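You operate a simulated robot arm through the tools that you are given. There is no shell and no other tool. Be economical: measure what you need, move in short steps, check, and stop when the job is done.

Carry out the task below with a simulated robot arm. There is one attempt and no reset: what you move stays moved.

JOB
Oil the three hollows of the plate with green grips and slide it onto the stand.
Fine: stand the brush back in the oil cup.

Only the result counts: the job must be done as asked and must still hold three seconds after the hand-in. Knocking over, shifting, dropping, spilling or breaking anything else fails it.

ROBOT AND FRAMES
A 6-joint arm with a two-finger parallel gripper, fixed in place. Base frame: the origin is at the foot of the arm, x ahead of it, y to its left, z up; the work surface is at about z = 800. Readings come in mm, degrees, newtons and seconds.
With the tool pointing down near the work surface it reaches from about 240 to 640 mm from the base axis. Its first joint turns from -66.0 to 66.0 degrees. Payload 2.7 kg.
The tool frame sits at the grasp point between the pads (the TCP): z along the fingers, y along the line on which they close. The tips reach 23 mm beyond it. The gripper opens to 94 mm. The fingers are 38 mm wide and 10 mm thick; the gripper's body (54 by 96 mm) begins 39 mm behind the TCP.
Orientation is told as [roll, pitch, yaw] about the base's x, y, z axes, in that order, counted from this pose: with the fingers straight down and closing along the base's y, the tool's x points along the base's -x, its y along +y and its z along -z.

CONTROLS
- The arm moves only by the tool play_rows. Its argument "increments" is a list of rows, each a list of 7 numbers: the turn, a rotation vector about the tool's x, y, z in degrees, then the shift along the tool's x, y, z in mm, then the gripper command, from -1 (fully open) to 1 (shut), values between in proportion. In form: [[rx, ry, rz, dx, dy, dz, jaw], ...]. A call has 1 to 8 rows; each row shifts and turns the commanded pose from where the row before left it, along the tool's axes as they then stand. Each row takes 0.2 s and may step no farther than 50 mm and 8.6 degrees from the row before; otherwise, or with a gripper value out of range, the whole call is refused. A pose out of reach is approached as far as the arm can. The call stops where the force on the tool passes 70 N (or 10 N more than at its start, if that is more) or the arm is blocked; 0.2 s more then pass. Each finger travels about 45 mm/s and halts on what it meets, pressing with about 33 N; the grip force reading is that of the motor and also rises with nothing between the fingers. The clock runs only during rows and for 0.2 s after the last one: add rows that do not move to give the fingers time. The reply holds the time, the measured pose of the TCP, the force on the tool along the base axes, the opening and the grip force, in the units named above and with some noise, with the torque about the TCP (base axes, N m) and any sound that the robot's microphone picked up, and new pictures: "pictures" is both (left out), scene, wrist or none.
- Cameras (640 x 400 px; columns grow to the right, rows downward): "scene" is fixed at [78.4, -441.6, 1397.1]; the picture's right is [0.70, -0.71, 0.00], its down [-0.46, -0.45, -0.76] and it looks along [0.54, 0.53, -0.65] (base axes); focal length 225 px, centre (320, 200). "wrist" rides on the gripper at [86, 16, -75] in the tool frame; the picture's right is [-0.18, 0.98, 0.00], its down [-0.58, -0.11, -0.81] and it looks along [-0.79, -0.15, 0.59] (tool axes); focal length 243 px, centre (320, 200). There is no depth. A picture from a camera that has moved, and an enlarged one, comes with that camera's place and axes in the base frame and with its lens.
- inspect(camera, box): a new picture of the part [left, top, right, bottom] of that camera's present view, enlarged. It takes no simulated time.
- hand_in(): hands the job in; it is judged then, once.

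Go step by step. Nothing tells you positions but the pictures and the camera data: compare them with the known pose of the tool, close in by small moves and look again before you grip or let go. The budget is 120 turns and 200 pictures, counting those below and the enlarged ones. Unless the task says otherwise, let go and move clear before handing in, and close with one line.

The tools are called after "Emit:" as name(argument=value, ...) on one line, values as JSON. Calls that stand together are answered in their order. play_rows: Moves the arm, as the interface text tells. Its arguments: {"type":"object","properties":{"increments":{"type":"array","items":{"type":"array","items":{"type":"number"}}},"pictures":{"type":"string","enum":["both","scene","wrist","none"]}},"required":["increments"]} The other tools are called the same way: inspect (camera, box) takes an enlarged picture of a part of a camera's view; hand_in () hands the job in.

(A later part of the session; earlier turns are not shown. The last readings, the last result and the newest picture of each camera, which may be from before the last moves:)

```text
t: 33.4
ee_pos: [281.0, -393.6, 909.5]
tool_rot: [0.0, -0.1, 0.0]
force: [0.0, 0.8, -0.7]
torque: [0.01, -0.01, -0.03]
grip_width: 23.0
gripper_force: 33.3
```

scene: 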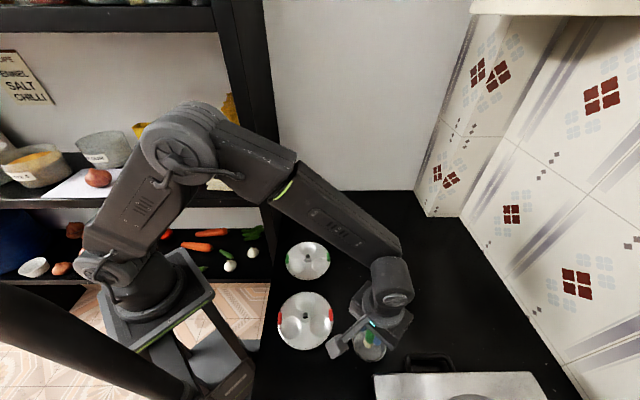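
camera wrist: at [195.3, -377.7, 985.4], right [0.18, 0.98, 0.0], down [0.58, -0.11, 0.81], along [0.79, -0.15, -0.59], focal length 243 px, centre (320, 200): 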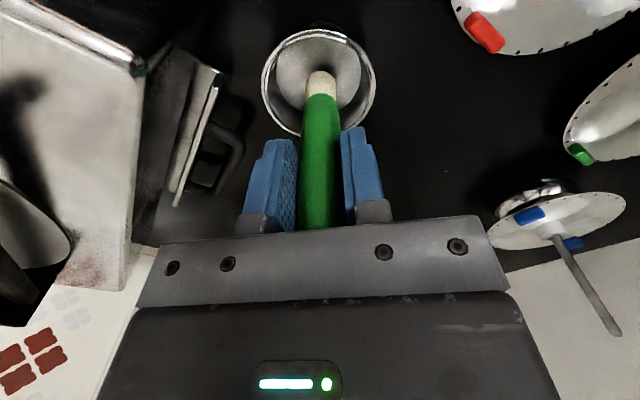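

Emit:
play_rows(increments=[[0, 0, 0, 0, 0, 0.8, 1], [0, 0, 0, 0, 0, 0.8, 1]], pictures="none")

```text
t: 34.0
ee_pos: [281.6, -392.7, 907.7]
tool_rot: [0.0, -0.1, 0.0]
force: [-0.1, 0.0, 0.1]
torque: [-0.01, 0.01, 0.02]
grip_width: 22.8
gripper_force: 32.6
```

Emit:
play_rows(increments=[[0, 0, 0, 0, 0, 0.8, 1], [0, 0, 0, 0, 0, 0.8, 1]], pictures="none")

Emit:
inspect(camera="wrist", box=[256, 20, 384, 140])

```text
t: 34.6
ee_pos: [281.9, -393.2, 907.1]
tool_rot: [-0.1, -0.1, -0.1]
force: [-2.7, 2.5, 14.7]
torque: [0.17, 0.22, 0.01]
grip_width: 22.8
gripper_force: 32.6
```

```text
3.33 times, centred on (320, 80) of wrist
camera zoom: at [194.9, -378.0, 981.5], right [0.18, 0.98, 0.0], down [0.58, -0.11, 0.81], along [0.79, -0.15, -0.59], focal length 809 px, centre (320, 600)
```

zoom: 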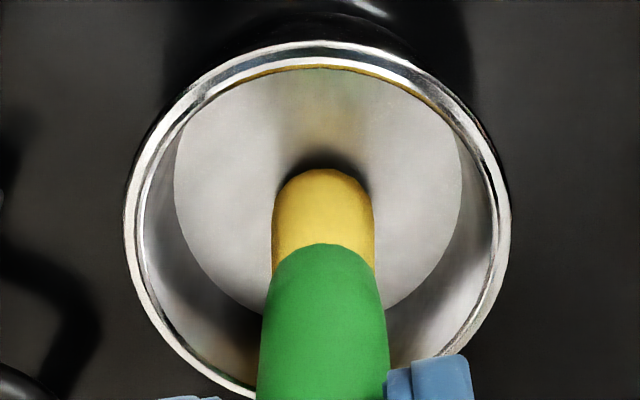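

The bristles turned yellow only now, on firm contact with the cup floor, so the earlier strokes were dry. The brush is now loaded, so I'll redo the hollows starting with the first.

Emit:
play_rows(increments=[[0, 0, 0, 0, 0, -13, 1], [0, 0, 0, 0, 0, -45, 1], [0, 0, 0, 0, 0, -45, 1]], pictures="none")

Emit:
play_rows(increments=[[0, 0, 0, -11.7, 37.4, 0, 1], [0, 0, 0, -11.7, 37.4, 0, 1], [0, 0, 0, -11.7, 37.4, 0, 1], [0, 0, 0, -11.7, 37.4, 0, 1], [0, 0, 0, -11.7, 37.4, 0, 1], [0, 0, 0, -11.7, 37.4, 0, 1], [0, 0, 0, 0, 0, 45, 1], [0, 0, 0, 0, 0, 45, 1]], pictures="none")

Emit:
inspect(camera="scene", box=[270, 220, 370, 290])

```text
t: 35.4
ee_pos: [282.2, -394.0, 1011.1]
tool_rot: [0.1, 0.0, -0.2]
force: [0.1, -0.4, 0.2]
torque: [-0.02, 0.04, -0.03]
grip_width: 23.0
gripper_force: 32.8
```

```text
t: 37.2
ee_pos: [352.3, -168.5, 915.4]
tool_rot: [0.1, -0.1, -0.1]
force: [0.1, 0.2, -0.7]
torque: [-0.01, 0.02, -0.03]
grip_width: 23.1
gripper_force: 32.6
```

```text
5.71 times, centred on (320, 255) of scene
camera zoom: at [78.4, -441.6, 1397.1], right [0.7, -0.71, 0.0], down [-0.46, -0.45, -0.76], along [0.54, 0.53, -0.65], focal length 1286 px, centre (320, -114)
```

zoom: 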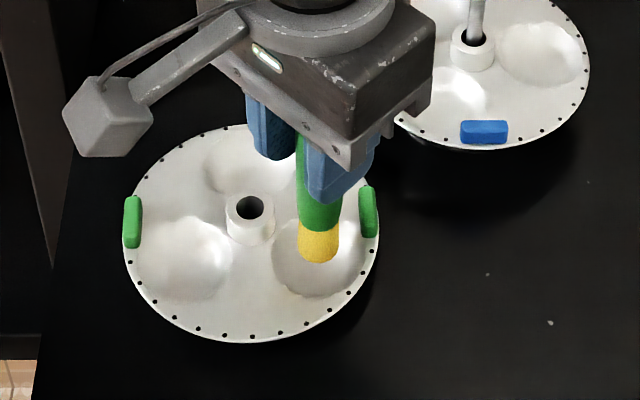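

Emit:
play_rows(increments=[[0, 0, 0, 0, 0, 1.5, 1], [0, 0, 0, 0, 0, 1, 1], [0, 0, 0, 0, 0, 0.7, 1]], pictures="none")

Emit:
inspect(camera="scene", box=[270, 220, 370, 290])

```text
t: 38.0
ee_pos: [351.9, -169.2, 915.5]
tool_rot: [0.0, -0.1, 0.0]
force: [-0.3, -0.2, 0.1]
torque: [0.0, -0.01, 0.0]
grip_width: 22.7
gripper_force: 32.8
```

```text
5.71 times, centred on (320, 255) of scene
camera zoom: at [78.4, -441.6, 1397.1], right [0.7, -0.71, 0.0], down [-0.46, -0.45, -0.76], along [0.54, 0.53, -0.65], focal length 1286 px, centre (320, -114)
```

zoom: 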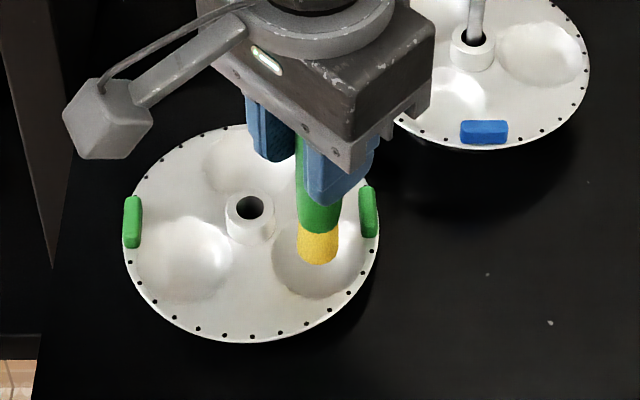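

Emit:
play_rows(increments=[[0, 0, 0, 0, 0, 1.2, 1], [0, 0, 0, 0, 0, 1, 1], [0, 0, 0, 0, 0, 0.8, 1]], pictures="none")

Emit:
inspect(camera="scene", box=[270, 220, 370, 290])

```text
t: 38.8
ee_pos: [351.7, -169.8, 913.3]
tool_rot: [0.1, 0.0, -0.1]
force: [0.4, -1.1, -0.2]
torque: [0.01, 0.0, -0.01]
grip_width: 22.8
gripper_force: 32.8
```

```text
5.71 times, centred on (320, 255) of scene
camera zoom: at [78.4, -441.6, 1397.1], right [0.7, -0.71, 0.0], down [-0.46, -0.45, -0.76], along [0.54, 0.53, -0.65], focal length 1286 px, centre (320, -114)
```

zoom: 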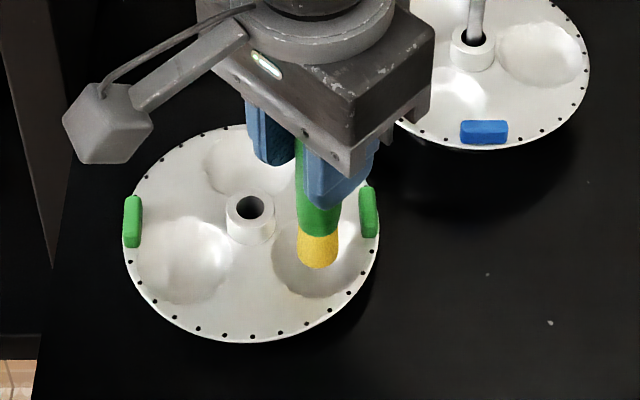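

Emit:
play_rows(increments=[[0, 0, 0, 0, 0, 1, 1], [0, 0, 0, 0, 0, 1, 1]], pictures="none")

Emit:
inspect(camera="scene", box=[270, 220, 370, 290])

```text
t: 39.4
ee_pos: [352.0, -168.1, 911.9]
tool_rot: [0.0, -0.1, 0.0]
force: [-0.1, -1.4, 2.0]
torque: [-0.05, 0.02, 0.02]
grip_width: 22.7
gripper_force: 32.8
```

```text
5.71 times, centred on (320, 255) of scene
camera zoom: at [78.3, -441.6, 1397.1], right [0.7, -0.71, 0.0], down [-0.46, -0.45, -0.76], along [0.54, 0.53, -0.65], focal length 1286 px, centre (320, -114)
```

zoom: 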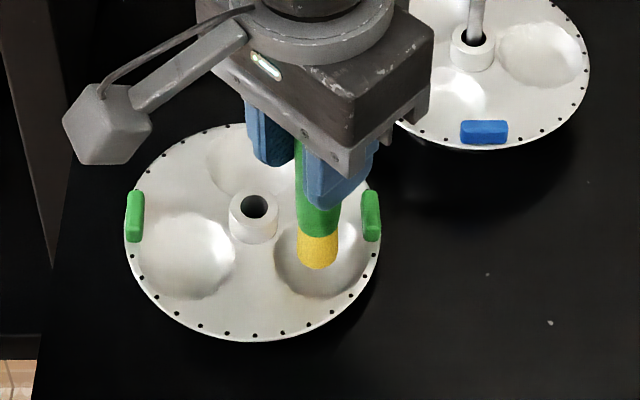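

Emit:
play_rows(increments=[[0, 0, 0, 0, 0, 1.2, 1], [0, 0, 0, 4, 0, 0, 1], [0, 0, 0, -8, 0, 0, 1], [0, 0, 0, 4, 4, 0, 1], [0, 0, 0, 0, -8, 0, 1], [0, 0, 0, 0, 4, 0, 1]], pictures="none")

Emit:
inspect(camera="scene", box=[270, 220, 370, 290])

```text
t: 40.8
ee_pos: [351.5, -169.6, 910.3]
tool_rot: [-0.1, -0.3, 0.0]
force: [4.1, -2.5, 23.2]
torque: [0.0, -0.48, -0.02]
grip_width: 22.7
gripper_force: 33.3
```

```text
5.71 times, centred on (320, 255) of scene
camera zoom: at [78.2, -441.6, 1397.1], right [0.7, -0.71, 0.0], down [-0.46, -0.45, -0.76], along [0.54, 0.53, -0.65], focal length 1286 px, centre (320, -114)
```

zoom: 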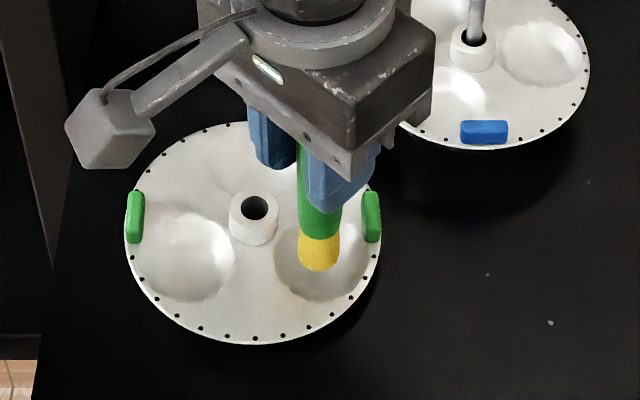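

Emit:
play_rows(increments=[[0, 0, 0, 0, 0, -30, 1], [0, 0, 0, 0, 0, -40, 1]], pictures="none")

Emit:
inspect(camera="scene", box=[270, 220, 370, 290])

```text
t: 41.4
ee_pos: [348.7, -166.9, 978.9]
tool_rot: [0.1, 0.1, -0.1]
force: [-0.2, 0.3, -0.8]
torque: [-0.01, 0.02, 0.0]
grip_width: 23.1
gripper_force: 33.3
```

```text
5.71 times, centred on (320, 255) of scene
camera zoom: at [78.4, -441.6, 1397.1], right [0.7, -0.71, 0.0], down [-0.46, -0.45, -0.76], along [0.54, 0.53, -0.65], focal length 1286 px, centre (320, -114)
```

zoom: 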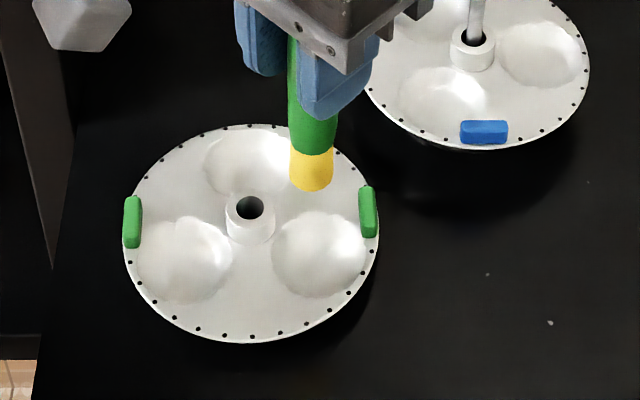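

Emit:
inspect(camera="scene", box=[284, 238, 336, 276])

Emit:
inspect(camera="wrist", box=[260, 0, 460, 110])

```text
10.53 times, centred on (310, 257) of scene
camera zoom: at [78.4, -441.6, 1397.1], right [0.7, -0.71, 0.0], down [-0.46, -0.45, -0.76], along [0.54, 0.53, -0.65], focal length 2368 px, centre (425, -400)
```

zoom: 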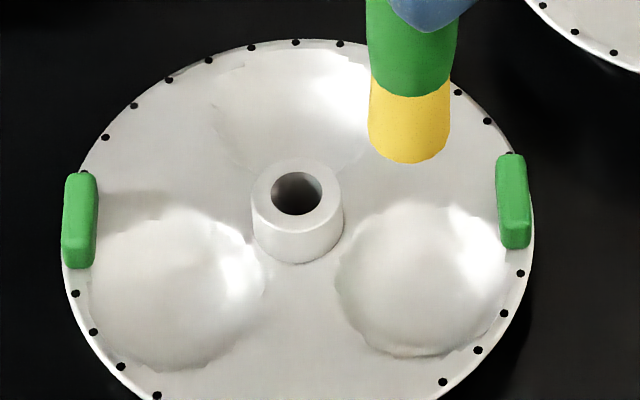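

```text
3.20 times, centred on (360, 55) of wrist
camera zoom: at [263.0, -153.3, 1053.0], right [0.18, 0.98, 0.0], down [0.58, -0.11, 0.81], along [0.79, -0.15, -0.59], focal length 776 px, centre (192, 664)
```

zoom: 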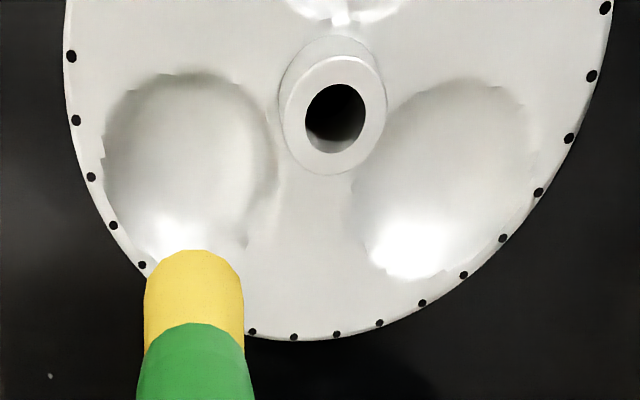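

The brush is loaded, but no tint shows yet in the hollow. I'll go back in and brush longer with wider circles.

Emit:
play_rows(increments=[[0, 0, 0, 0, 0, 40, 1], [0, 0, 0, 0, 0, 29, 1], [0, 0, 0, 8, 0, -1, 1], [0, 0, 0, -2.4, 5.6, 0, 1], [0, 0, 0, -5.6, 2.4, 0, 1], [0, 0, 0, -5.6, -2.4, 0, 1], [0, 0, 0, -2.4, -5.6, 0, 1], [0, 0, 0, 2.4, -5.6, 0, 1]], pictures="none")

Emit:
play_rows(increments=[[0, 0, 0, 5.6, -2.4, 0, 1], [0, 0, 0, 5.6, 2.4, 0, 1], [0, 0, 0, 2.4, 5.6, 0, 1], [0, 0, 0, -8, 0, 1.3, 1], [0, 0, 0, 0, 0, 0, 1], [0, 0, 0, 0, 0, 0, 1], [0, 0, 0, 0, 0, 0, 1]], pictures="wrist")

Emit:
inspect(camera="scene", box=[284, 238, 336, 276])

```text
t: 43.2
ee_pos: [357.3, -174.9, 912.6]
tool_rot: [0.0, 0.0, 0.0]
force: [-0.4, 0.1, 0.4]
torque: [-0.02, 0.02, -0.01]
grip_width: 22.8
gripper_force: 33.0
```

```text
t: 44.8
ee_pos: [352.8, -167.1, 911.5]
tool_rot: [0.1, -0.1, -0.1]
force: [-0.3, 0.0, 1.7]
torque: [-0.03, 0.03, 0.02]
grip_width: 22.7
gripper_force: 33.3
camera wrist: at [265.6, -153.3, 984.8], right [0.18, 0.98, 0.0], down [0.58, -0.11, 0.81], along [0.79, -0.15, -0.59], focal length 243 px, centre (320, 200)
```

wrist: 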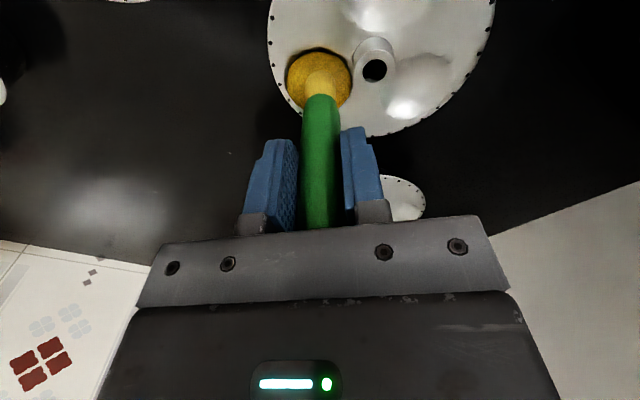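

```text
10.53 times, centred on (310, 257) of scene
camera zoom: at [78.3, -441.6, 1397.1], right [0.7, -0.71, 0.0], down [-0.46, -0.45, -0.76], along [0.54, 0.53, -0.65], focal length 2368 px, centre (425, -400)
```

zoom: 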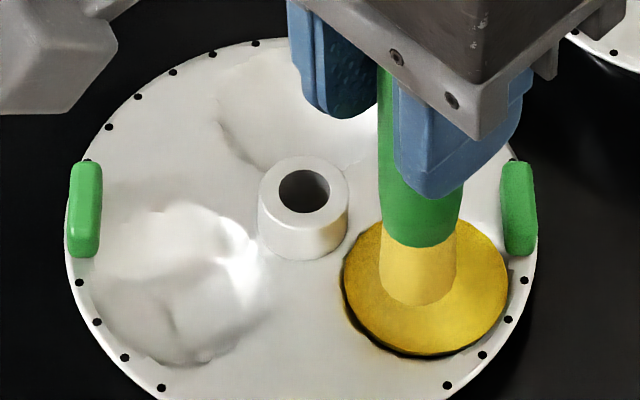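

The hollow turned yellow, so the first is oiled. The brush still looks loaded, so I'll go on to the second with the same motion.

Emit:
play_rows(increments=[[0, 0, 0, 0, 0, -45, 1], [0, 0, 0, -8.5, 32.5, 0, 1], [0, 0, 0, -8.5, 32.5, 0, 1], [0, 0, 0, 0, 0, 0, 1]], pictures="none")

Emit:
inspect(camera="scene", box=[270, 220, 370, 290])

```text
t: 45.8
ee_pos: [368.0, -103.0, 955.4]
tool_rot: [0.0, 0.0, -0.1]
force: [0.3, -0.3, -1.3]
torque: [0.0, 0.0, 0.01]
grip_width: 22.8
gripper_force: 33.2
```

```text
5.71 times, centred on (320, 255) of scene
camera zoom: at [78.4, -441.6, 1397.1], right [0.7, -0.71, 0.0], down [-0.46, -0.45, -0.76], along [0.54, 0.53, -0.65], focal length 1286 px, centre (320, -114)
```

zoom: 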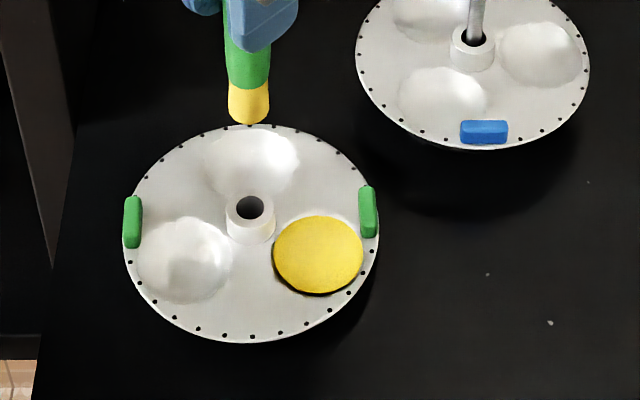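

Emit:
play_rows(increments=[[0, 0, 0, 0, 0, 25, 1], [0, 0, 0, 0, 0, 18.5, 1], [0, 0, 0, 6, 0, -0.7, 1], [0, 0, 0, -6, 6, 0, 1], [0, 0, 0, -6, -6, 0, 1], [0, 0, 0, 6, -6, 0, 1], [0, 0, 0, 0, 6, 0.7, 1], [0, 0, 0, 0, 0, 0, 1]], pictures="none")

Emit:
inspect(camera="scene", box=[270, 220, 370, 290])

```text
t: 47.6
ee_pos: [369.0, -104.3, 911.4]
tool_rot: [0.0, -0.1, -0.1]
force: [-0.7, -1.7, 0.4]
torque: [-0.05, -0.03, -0.05]
grip_width: 23.0
gripper_force: 33.4
```

```text
5.71 times, centred on (320, 255) of scene
camera zoom: at [78.4, -441.6, 1397.1], right [0.7, -0.71, 0.0], down [-0.46, -0.45, -0.76], along [0.54, 0.53, -0.65], focal length 1286 px, centre (320, -114)
```

zoom: 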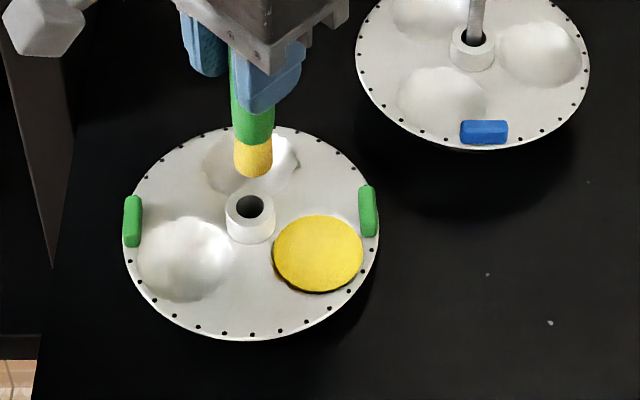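

Just touching. I'll press slightly more and repeat the strokes.

Emit:
play_rows(increments=[[0, 0, 0, 0, 0, 1, 1], [0, 0, 0, 6, 0, -0.3, 1], [0, 0, 0, -6, 6, 0, 1], [0, 0, 0, -6, -6, 0, 1], [0, 0, 0, 6, -6, 0, 1], [0, 0, 0, 0, 6, 0.3, 1], [0, 0, 0, 0, 0, 0, 1], [0, 0, 0, 0, 0, 0, 1]], pictures="none")

Emit:
inspect(camera="scene", box=[270, 220, 370, 290])

```text
t: 49.4
ee_pos: [369.4, -103.8, 911.1]
tool_rot: [-0.1, -0.1, 0.0]
force: [-0.6, -1.2, 1.1]
torque: [0.01, -0.02, -0.02]
grip_width: 22.5
gripper_force: 32.7
```

```text
5.71 times, centred on (320, 255) of scene
camera zoom: at [78.4, -441.6, 1397.1], right [0.7, -0.71, 0.0], down [-0.46, -0.45, -0.76], along [0.54, 0.53, -0.65], focal length 1286 px, centre (320, -114)
```

zoom: 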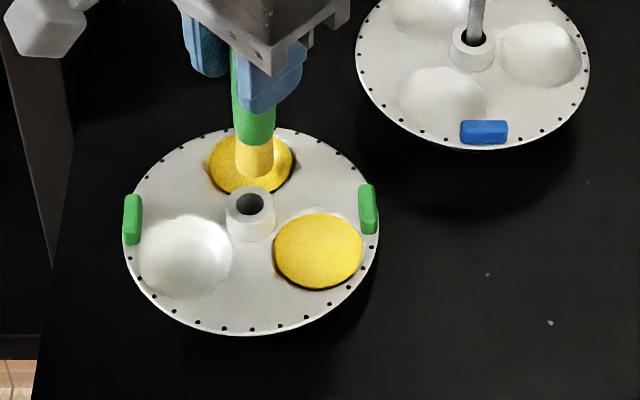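

Second one oiled. Now the third.

Emit:
play_rows(increments=[[0, 0, 0, 0, 0, -45, 1], [0, 0, 0, 33, -8, 0, 1], [0, 0, 0, 33, -8, 0, 1], [0, 0, 0, 0, 0, 0, 1], [0, 0, 0, 0, 0, 25, 1], [0, 0, 0, 0, 0, 18, 1]], pictures="none")

Emit:
play_rows(increments=[[0, 0, 0, 0, 0, 1.5, 1], [0, 0, 0, 6, 0, -0.3, 1], [0, 0, 0, -6, 6, 0, 1], [0, 0, 0, -6, -6, 0, 1], [0, 0, 0, 6, -6, 0, 1], [0, 0, 0, 0, 6, 0.3, 1], [0, 0, 0, 0, 0, 0, 1], [0, 0, 0, 0, 0, 0, 1]], pictures="none")

Emit:
inspect(camera="scene", box=[270, 220, 370, 290])

```text
t: 50.8
ee_pos: [301.7, -119.4, 913.3]
tool_rot: [0.1, -0.2, -0.1]
force: [-1.4, 0.3, 0.7]
torque: [-0.03, 0.03, -0.01]
grip_width: 22.8
gripper_force: 32.5
```

```text
t: 52.6
ee_pos: [303.1, -119.3, 912.3]
tool_rot: [0.0, -0.1, 0.0]
force: [-0.6, 0.2, 0.1]
torque: [-0.03, -0.04, 0.0]
grip_width: 22.8
gripper_force: 33.1
```

```text
5.71 times, centred on (320, 255) of scene
camera zoom: at [78.4, -441.6, 1397.1], right [0.7, -0.71, 0.0], down [-0.46, -0.45, -0.76], along [0.54, 0.53, -0.65], focal length 1286 px, centre (320, -114)
```

zoom: 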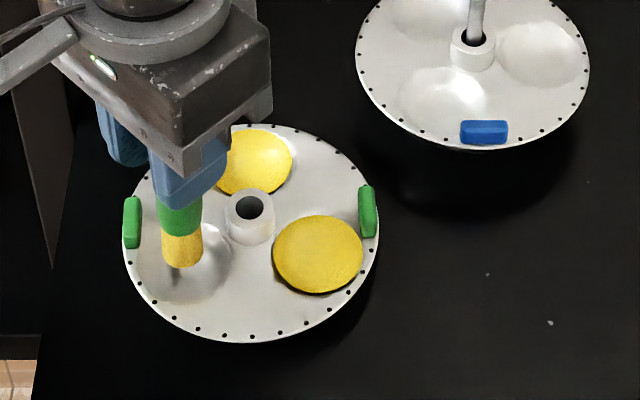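

Emit:
play_rows(increments=[[0, 0, 0, 0, 0, 1.3, 1], [0, 0, 0, 6, 0, -0.3, 1], [0, 0, 0, -6, 6, 0, 1], [0, 0, 0, -6, -6, 0, 1], [0, 0, 0, 6, -6, 0, 1], [0, 0, 0, 0, 6, 0.3, 1], [0, 0, 0, 0, 0, 0, 1], [0, 0, 0, 0, 0, 0, 1]], pictures="none")

Emit:
inspect(camera="scene", box=[270, 220, 370, 290])

```text
t: 54.4
ee_pos: [303.3, -119.4, 910.0]
tool_rot: [-0.1, -0.1, 0.1]
force: [1.1, -2.8, 13.9]
torque: [-0.3, -0.21, 0.03]
grip_width: 23.0
gripper_force: 33.3
```

```text
5.71 times, centred on (320, 255) of scene
camera zoom: at [78.2, -441.6, 1397.1], right [0.7, -0.71, 0.0], down [-0.46, -0.45, -0.76], along [0.54, 0.53, -0.65], focal length 1286 px, centre (320, -114)
```

zoom: 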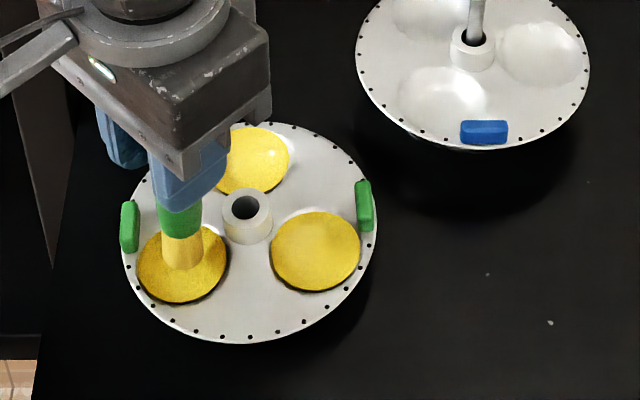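

All three are oiled. I'll return the brush to the cup.

Emit:
play_rows(increments=[[0, 0, 0, 0, 0, -20, 1], [0, 0, 0, 0, 0, -40, 1], [0, 0, 0, 0, 0, -40, 1], [0, 0, 0, 0, 0, 0, 1]], pictures="none")

Emit:
play_rows(increments=[[0, 0, 0, 3.1, -39, 0, 1], [0, 0, 0, 3.1, -39, 0, 1], [0, 0, 0, 3.1, -39, 0, 1], [0, 0, 0, 3.1, -39, 0, 1], [0, 0, 0, 3.1, -39, 0, 1], [0, 0, 0, 3.1, -39, 0, 1], [0, 0, 0, 3.1, -39, 0, 1], [0, 0, 0, 0, 0, 0, 1]], pictures="none")

Emit:
inspect(camera="wrist", box=[256, 0, 384, 120])

```text
t: 55.4
ee_pos: [303.1, -118.5, 1012.1]
tool_rot: [0.0, 0.0, 0.1]
force: [0.3, -0.7, 0.1]
torque: [-0.01, -0.02, 0.03]
grip_width: 23.1
gripper_force: 33.3
```

```text
t: 57.2
ee_pos: [277.5, -394.0, 1008.9]
tool_rot: [-0.1, 0.0, 0.0]
force: [-0.7, 0.0, -1.4]
torque: [0.04, -0.01, 0.0]
grip_width: 23.2
gripper_force: 32.6
```

```text
3.33 times, centred on (320, 60) of wrist
camera zoom: at [191.0, -380.0, 1082.5], right [0.18, 0.98, 0.0], down [0.58, -0.11, 0.81], along [0.79, -0.15, -0.59], focal length 809 px, centre (320, 667)
```

zoom: 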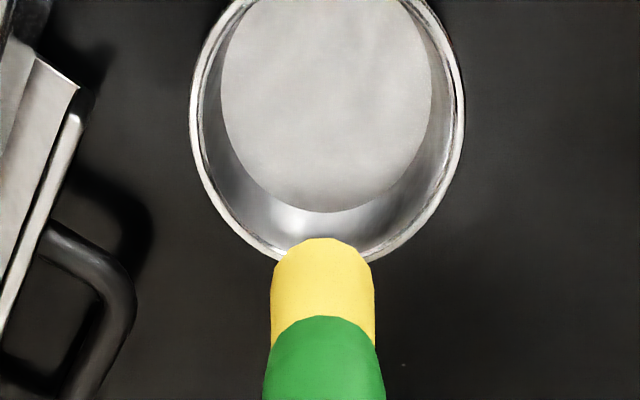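

Emit:
play_rows(increments=[[0, 0, 0, -2.5, 2, 40, 1], [0, 0, 0, 0, 0, 40, 1], [0, 0, 0, 0, 0, 18, 1], [0, 0, 0, 0, 0, 1, 1], [0, 0, 0, 0, 0, 0, 1]], pictures="none")

Emit:
inspect(camera="wrist", box=[256, 20, 384, 140])

```text
t: 58.4
ee_pos: [282.9, -390.0, 912.5]
tool_rot: [0.0, 0.0, 0.0]
force: [0.1, -0.2, -0.6]
torque: [0.02, 0.0, 0.01]
grip_width: 23.0
gripper_force: 33.0
```

```text
3.33 times, centred on (320, 80) of wrist
camera zoom: at [195.8, -375.4, 985.9], right [0.18, 0.98, 0.0], down [0.58, -0.11, 0.81], along [0.79, -0.15, -0.59], focal length 809 px, centre (320, 600)
```

zoom: 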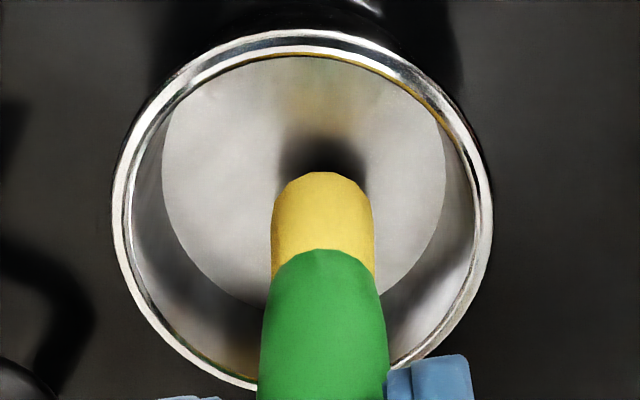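

Emit:
play_rows(increments=[[0, 0, 0, 0, -4, 2, 1], [0, 0, 0, 0, 0, 1.5, 1], [0, 0, 0, 0, 0, 0.8, 1]], pictures="none")

Emit:
inspect(camera="wrist", box=[256, 20, 384, 140])

```text
t: 59.2
ee_pos: [282.6, -394.1, 907.7]
tool_rot: [0.0, -0.1, 0.1]
force: [0.3, 0.3, -0.6]
torque: [-0.01, 0.01, 0.03]
grip_width: 22.8
gripper_force: 32.9
```

```text
3.33 times, centred on (320, 80) of wrist
camera zoom: at [196.7, -379.4, 981.7], right [0.18, 0.98, 0.0], down [0.58, -0.11, 0.81], along [0.79, -0.15, -0.59], focal length 809 px, centre (320, 600)
```

zoom: 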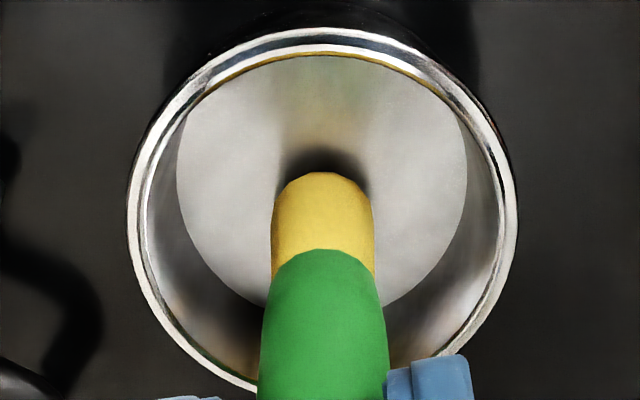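

Emit:
play_rows(increments=[[0, 0, 0, 0, 0, 0.6, 1], [0, 0, 0, 0, 0, 0.4, 1]], pictures="none")

```text
t: 59.8
ee_pos: [283.8, -393.9, 906.2]
tool_rot: [0.0, -0.2, 0.1]
force: [-1.1, 0.0, 5.0]
torque: [0.1, 0.05, 0.02]
grip_width: 23.1
gripper_force: 33.3
```

Light contact with the cup floor. Opening gently.

Emit:
play_rows(increments=[[0, 0, 0, 0, 0, -0.3, 0.48], [0, 0, 0, 0, 0, 0, 0.44], [0, 0, 0, 0, 0, 0, 0.4], [0, 0, 0, 0, 0, 0, 0.3]])

Emit:
inspect(camera="wrist", box=[220, 20, 420, 240])

```text
t: 60.8
ee_pos: [284.1, -395.7, 907.3]
tool_rot: [0.0, -0.1, 0.0]
force: [0.8, 0.8, 0.0]
torque: [0.01, 0.0, -0.01]
grip_width: 32.9
gripper_force: 0.0
camera wrist: at [196.7, -379.6, 980.3], right [0.18, 0.98, 0.0], down [0.58, -0.11, 0.81], along [0.79, -0.15, -0.59], focal length 243 px, centre (320, 200)
```

scene: 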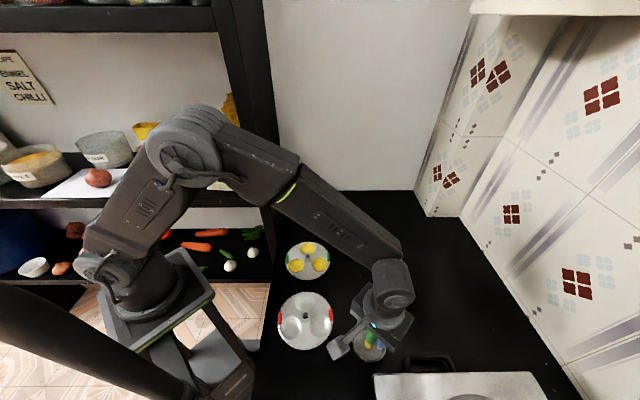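
wrist: 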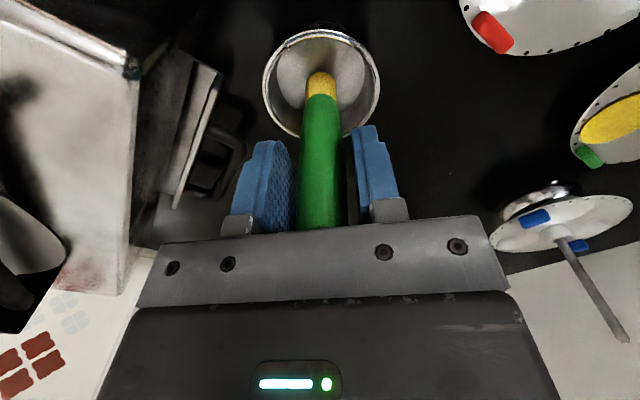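

```text
1.82 times, centred on (320, 130) of wrist
camera zoom: at [196.7, -379.6, 980.3], right [0.18, 0.98, 0.0], down [0.58, -0.11, 0.81], along [0.79, -0.15, -0.59], focal length 441 px, centre (320, 327)
```

zoom: 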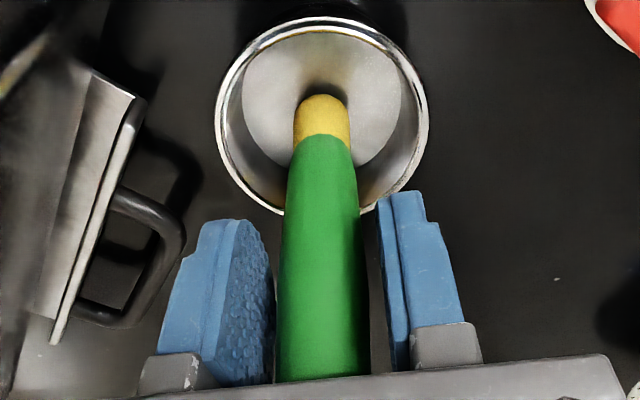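

The brush stands on its own. I'll open further, then retreat straight up.

Emit:
play_rows(increments=[[0, 0, 0, 0, 0, 0, 0], [0, 0, 0, 0, 0, 0, -0.4], [0, 0, 0, 0, 0, 0, -0.4], [0, 0, 0, 0, 0, -30, -0.4], [0, 0, 0, 0, 0, -45, -0.4], [0, 0, 0, 0, 0, -45, -0.4], [0, 0, 0, 0, 0, 0, -0.4]])

Emit:
inspect(camera="scene", box=[330, 280, 420, 370])

```text
t: 62.4
ee_pos: [282.9, -392.8, 1025.8]
tool_rot: [0.0, 0.1, -0.1]
force: [0.3, 0.1, 0.9]
torque: [-0.01, 0.01, 0.03]
grip_width: 65.8
gripper_force: 0.1
camera wrist: at [196.1, -378.4, 1099.6], right [0.18, 0.98, 0.0], down [0.58, -0.11, 0.81], along [0.79, -0.15, -0.59], focal length 243 px, centre (320, 200)
```

scene: 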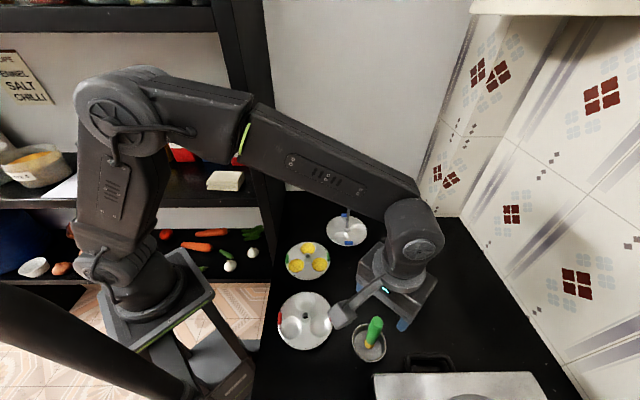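
wrist: 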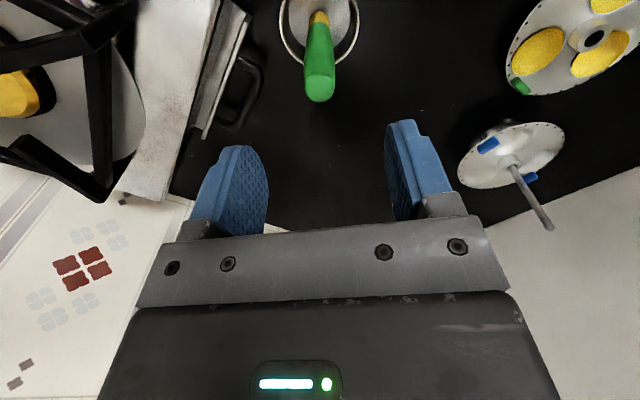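

```text
4.44 times, centred on (375, 325) of scene
camera zoom: at [78.4, -441.6, 1397.1], right [0.7, -0.71, 0.0], down [-0.46, -0.45, -0.76], along [0.54, 0.53, -0.65], focal length 1000 px, centre (76, -356)
```

zoom: 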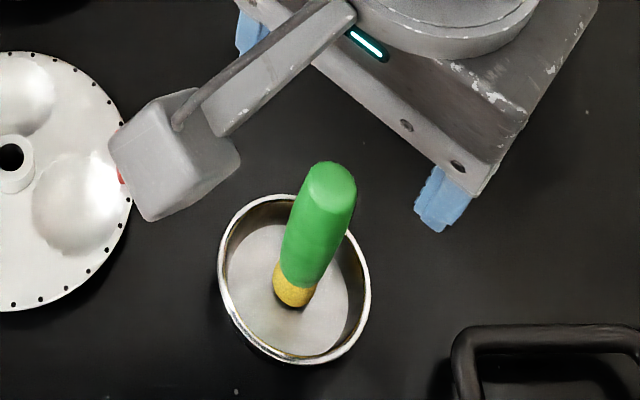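

The brush stands in the cup and the hollows stay yellow. A vertical grasp of the hub would let the post hit the palm. So I'll grasp the hub with the tool pitched about 40° (fingers pointing forward and down), which lets the post pass beside the palm. First I'll move over the green plate and tilt while high up.

Emit:
play_rows(increments=[[0, 0, 0, -7, 37.7, 0, -0.4], [0, 0, 0, -7, 37.7, 0, -0.4], [0, 0, 0, -7, 37.7, 0, -0.4], [0, 0, 0, -7, 37.7, 0, -0.4], [0, 0, 0, -7, 37.7, 0, -0.4], [0, 0, 0, -7, 37.7, 0, -0.4], [0, 0, 0, -7, 37.7, 0, -0.4]], pictures="none")

Emit:
play_rows(increments=[[0, -8, 0, 0, 0, 0, -0.4], [0, -8, 0, 0, 0, 0, -0.4], [0, -8, 0, 0, 0, 0, -0.4], [0, -8, 0, 0, 0, 0, -0.4], [0, -8, 0, 0, 0, 0, -0.4], [0, 0, 0, 0, 0, 0, -0.4]])

```text
t: 64.0
ee_pos: [331.1, -129.5, 1026.3]
tool_rot: [0.0, -0.1, -0.2]
force: [0.4, 0.2, -1.0]
torque: [0.03, -0.01, -0.01]
grip_width: 66.0
gripper_force: 0.1
```

```text
t: 65.4
ee_pos: [332.5, -130.7, 1027.2]
tool_rot: [0.0, -40.0, -0.1]
force: [-0.5, 0.3, 0.0]
torque: [-0.02, 0.02, -0.02]
grip_width: 66.2
gripper_force: 0.0
camera wrist: at [217.6, -115.5, 1027.4], right [0.14, 0.98, 0.12], down [-0.08, -0.11, 0.99], along [0.99, -0.15, 0.06], focal length 243 px, centre (320, 200)
```

scene: 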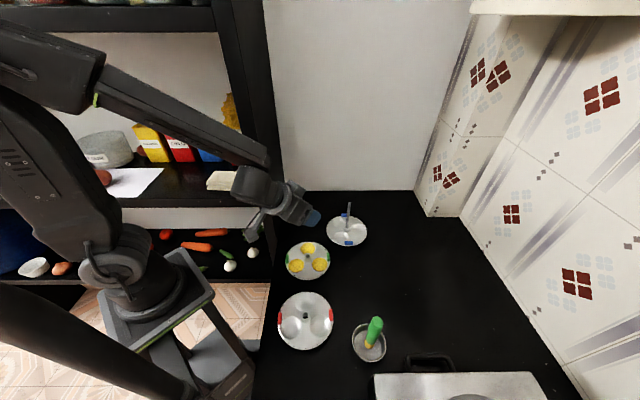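
wrist: 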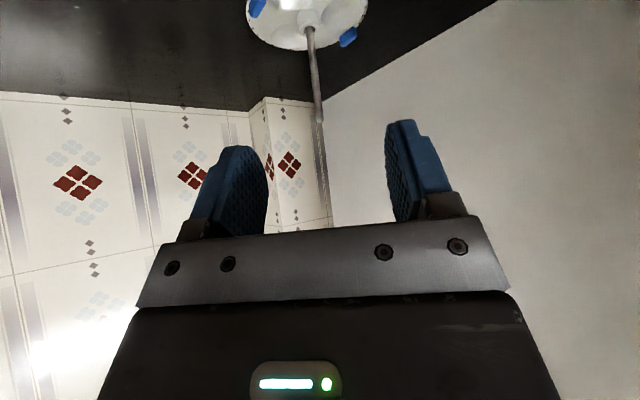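

The tilt works. I'll descend toward the hub along the vertical, stop about 40 mm above the grasp height, and view it from the side.

Emit:
play_rows(increments=[[0, 0, 0, 22.95, 0, 28.7, -0.4], [0, 0, 0, 22.95, 0, 28.7, -0.4], [0, 0, 0, 22.95, 0, 28.7, -0.4], [0, 0, 0, 22.95, 0, 28.7, -0.4], [0, 0, 0, 0, 0, 0, -0.4]])

Emit:
inspect(camera="scene", box=[250, 200, 370, 290])

```text
t: 66.6
ee_pos: [336.6, -130.6, 876.6]
tool_rot: [0.1, -40.1, -0.1]
force: [0.1, -0.1, -0.4]
torque: [-0.01, 0.02, 0.01]
grip_width: 65.8
gripper_force: 0.1
camera wrist: at [221.9, -114.5, 879.1], right [0.14, 0.98, 0.12], down [-0.07, -0.11, 0.99], along [0.99, -0.15, 0.06], focal length 243 px, centre (320, 200)
```

scene: 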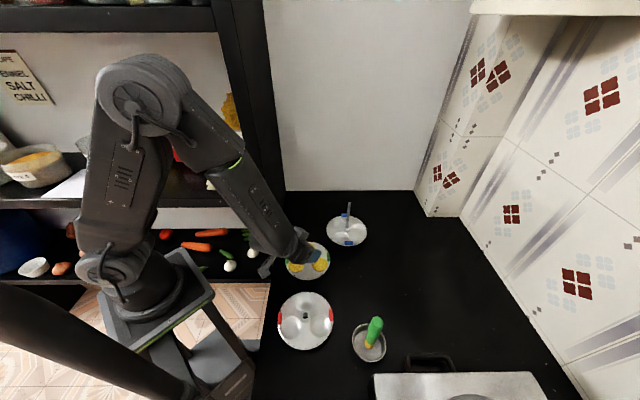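
wrist: 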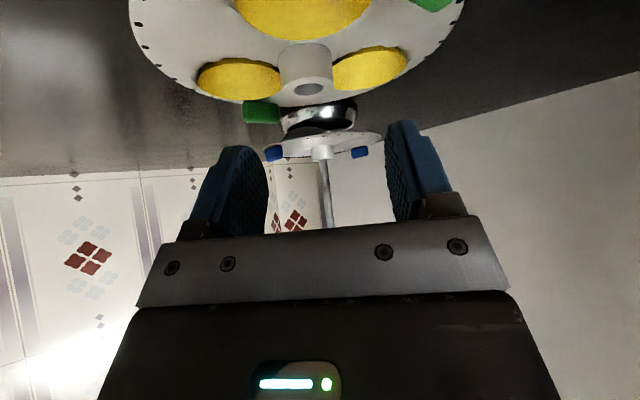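

```text
4.44 times, centred on (310, 245) of scene
camera zoom: at [78.4, -441.6, 1397.1], right [0.7, -0.71, 0.0], down [-0.46, -0.45, -0.76], along [0.54, 0.53, -0.65], focal length 1000 px, centre (364, 0)
```

zoom: 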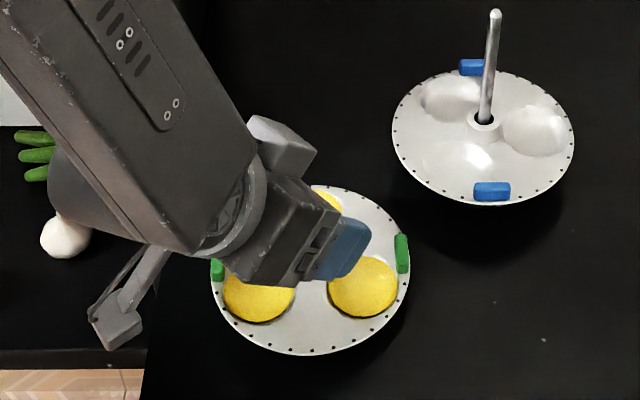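

The side view puts the hub top near z 831 and the plate surface near 820, with the hub centre at (340, -131.5). I'll descend to straddle the hub.

Emit:
play_rows(increments=[[0, 0, 0, 10, -0.8, 10.3, -0.4], [0, 0, 0, 10, 0, 10.3, -0.4], [0, 0, 0, 0, 0, 0, -0.4]])

Emit:
inspect(camera="wrist", box=[160, 40, 480, 240])

```text
t: 67.4
ee_pos: [336.1, -130.1, 850.3]
tool_rot: [0.1, -40.2, -0.2]
force: [0.8, 0.4, 0.3]
torque: [0.02, 0.03, -0.04]
grip_width: 65.8
gripper_force: 0.1
camera wrist: at [220.7, -115.5, 850.9], right [0.14, 0.98, 0.12], down [-0.07, -0.11, 0.99], along [0.99, -0.15, 0.06], focal length 243 px, centre (320, 200)
```

scene: 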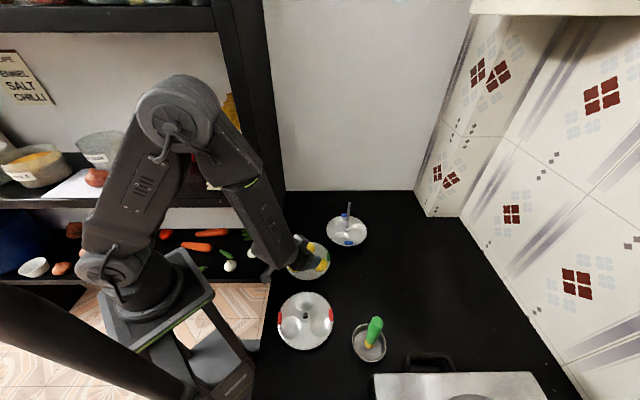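
wrist: 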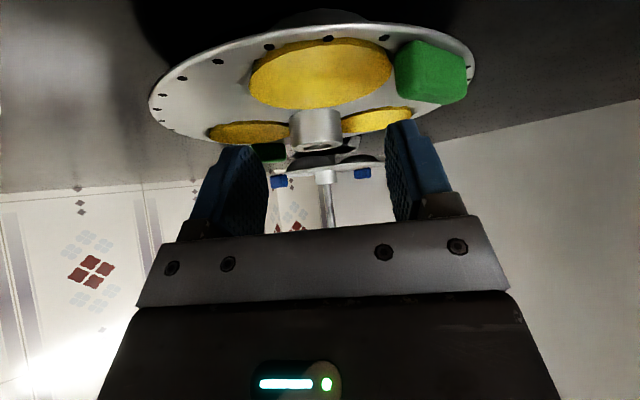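

```text
2.00 times, centred on (320, 140) of wrist
camera zoom: at [220.7, -115.5, 850.9], right [0.14, 0.98, 0.12], down [-0.07, -0.11, 0.99], along [0.99, -0.15, 0.06], focal length 485 px, centre (320, 320)
```

zoom: 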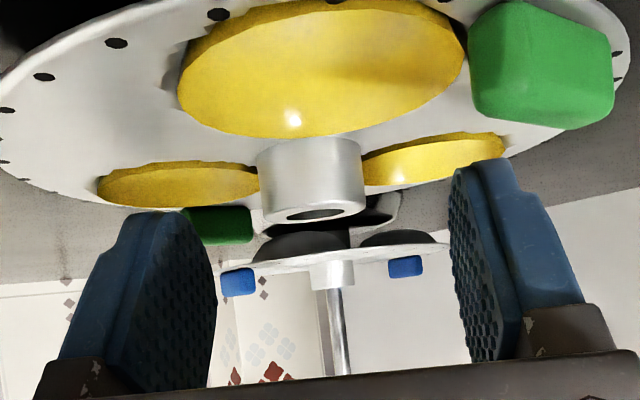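

Emit:
play_rows(increments=[[0, 0, 0, 4.4, -1.6, 2.1, -0.4], [0, 0, 0, 0, 0, 0, 0]], pictures="none")

Emit:
inspect(camera="wrist", box=[200, 60, 440, 220])

```text
t: 68.0
ee_pos: [333.9, -132.1, 847.0]
tool_rot: [0.0, -40.2, 0.0]
force: [1.0, -1.0, 8.3]
torque: [-0.03, -0.02, 0.01]
grip_width: 48.2
gripper_force: 1.8
```

```text
2.50 times, centred on (320, 140) of wrist
camera zoom: at [218.8, -117.6, 847.2], right [0.14, 0.98, 0.12], down [-0.08, -0.11, 0.99], along [0.99, -0.15, 0.06], focal length 606 px, centre (320, 350)
```

zoom: 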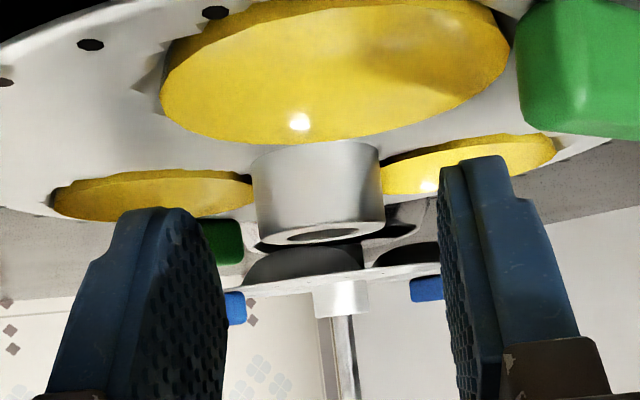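

The fingertips are just touching the plate surface. I'll ease up slightly and close on the hub.

Emit:
play_rows(increments=[[0, 0, 0, -0.6, 0, -0.7, 0.2], [0, 0, 0, 0, 0, 0, 0.5], [0, 0, 0, 0, 0, 0, 1], [0, 0, 0, 0, 0, 0, 1], [0, 0, 0, 0, 0, 0, 1]])

Emit:
inspect(camera="wrist", box=[200, 60, 440, 220])

Emit:
inspect(camera="scene", box=[250, 200, 370, 290])

```text
t: 69.2
ee_pos: [332.1, -132.6, 847.7]
tool_rot: [0.0, -40.0, -0.1]
force: [0.7, 0.0, -0.4]
torque: [0.0, 0.04, 0.0]
grip_width: 35.6
gripper_force: 33.1
camera wrist: at [218.2, -117.4, 848.3], right [0.14, 0.98, 0.12], down [-0.07, -0.11, 0.99], along [0.99, -0.15, 0.06], focal length 243 px, centre (320, 200)
```

scene: 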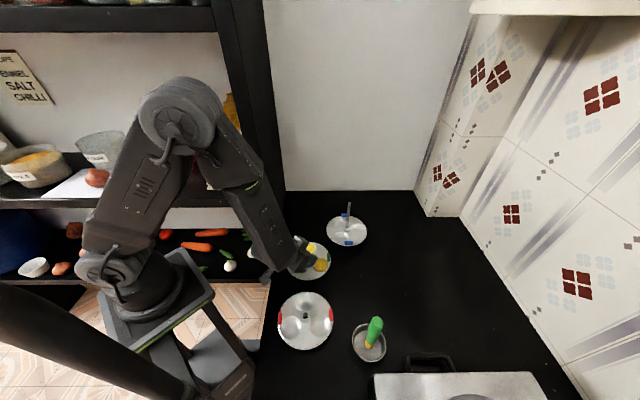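
wrist: 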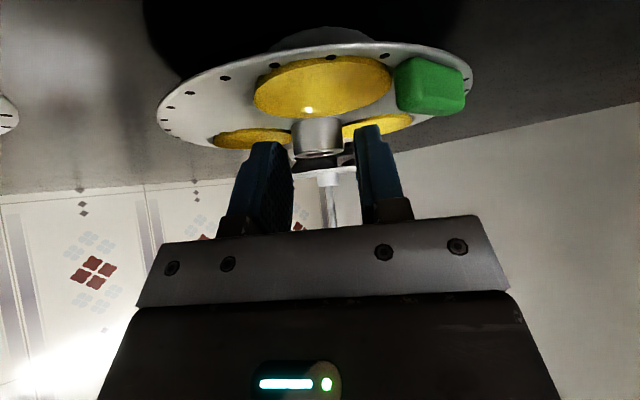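

```text
2.50 times, centred on (320, 140) of wrist
camera zoom: at [218.2, -117.4, 848.3], right [0.14, 0.98, 0.12], down [-0.07, -0.11, 0.99], along [0.99, -0.15, 0.06], focal length 606 px, centre (320, 350)
```

zoom: 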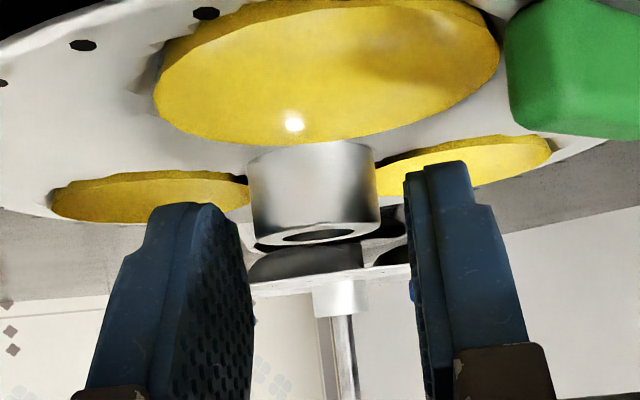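

```text
4.44 times, centred on (310, 245) of scene
camera zoom: at [78.4, -441.6, 1397.1], right [0.7, -0.71, 0.0], down [-0.46, -0.45, -0.76], along [0.54, 0.53, -0.65], focal length 1000 px, centre (364, 0)
```

zoom: 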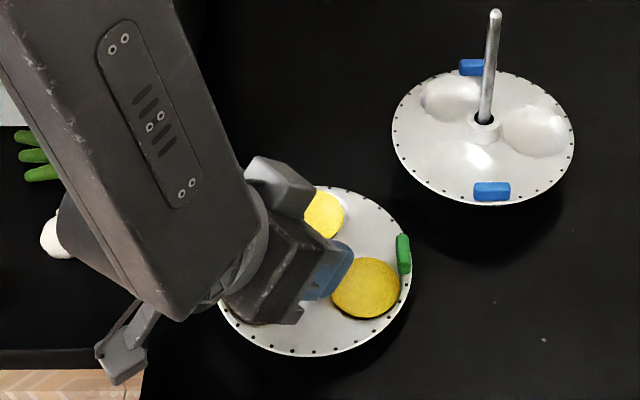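

The fingers stopped at 35.6 mm with full grip force, wider than the hub looks. I'll test with a small lift.

Emit:
play_rows(increments=[[0, 0, 0, -1.3, 0, -1.5, 1], [0, 0, 0, -1.9, 0, -2.3, 1], [0, 0, 0, 0, 0, 0, 1]], pictures="none")

Emit:
inspect(camera="wrist", box=[200, 60, 440, 220])

Emit:
inspect(camera="scene", box=[250, 200, 370, 290])

```text
t: 70.0
ee_pos: [332.6, -132.0, 852.5]
tool_rot: [0.1, -40.0, -0.1]
force: [-0.1, 0.8, 0.5]
torque: [-0.01, -0.04, -0.03]
grip_width: 35.7
gripper_force: 32.7
```

```text
2.50 times, centred on (320, 140) of wrist
camera zoom: at [217.8, -117.7, 853.6], right [0.14, 0.98, 0.12], down [-0.07, -0.11, 0.99], along [0.99, -0.15, 0.06], focal length 606 px, centre (320, 350)
```

zoom: 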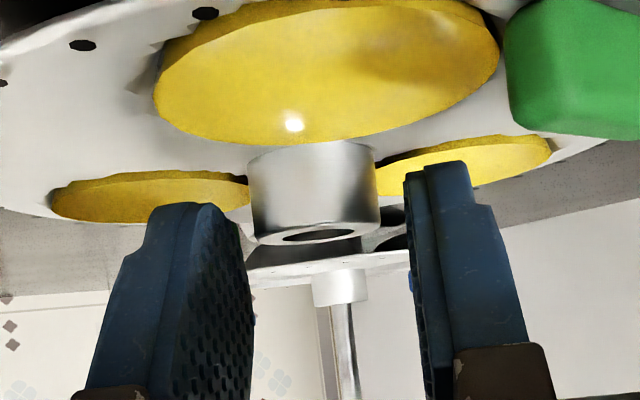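

```text
4.44 times, centred on (310, 245) of scene
camera zoom: at [78.4, -441.6, 1397.1], right [0.7, -0.71, 0.0], down [-0.46, -0.45, -0.76], along [0.54, 0.53, -0.65], focal length 1000 px, centre (364, 0)
```

zoom: 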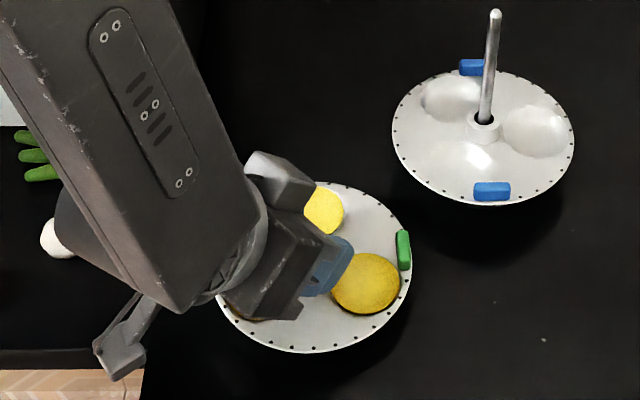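

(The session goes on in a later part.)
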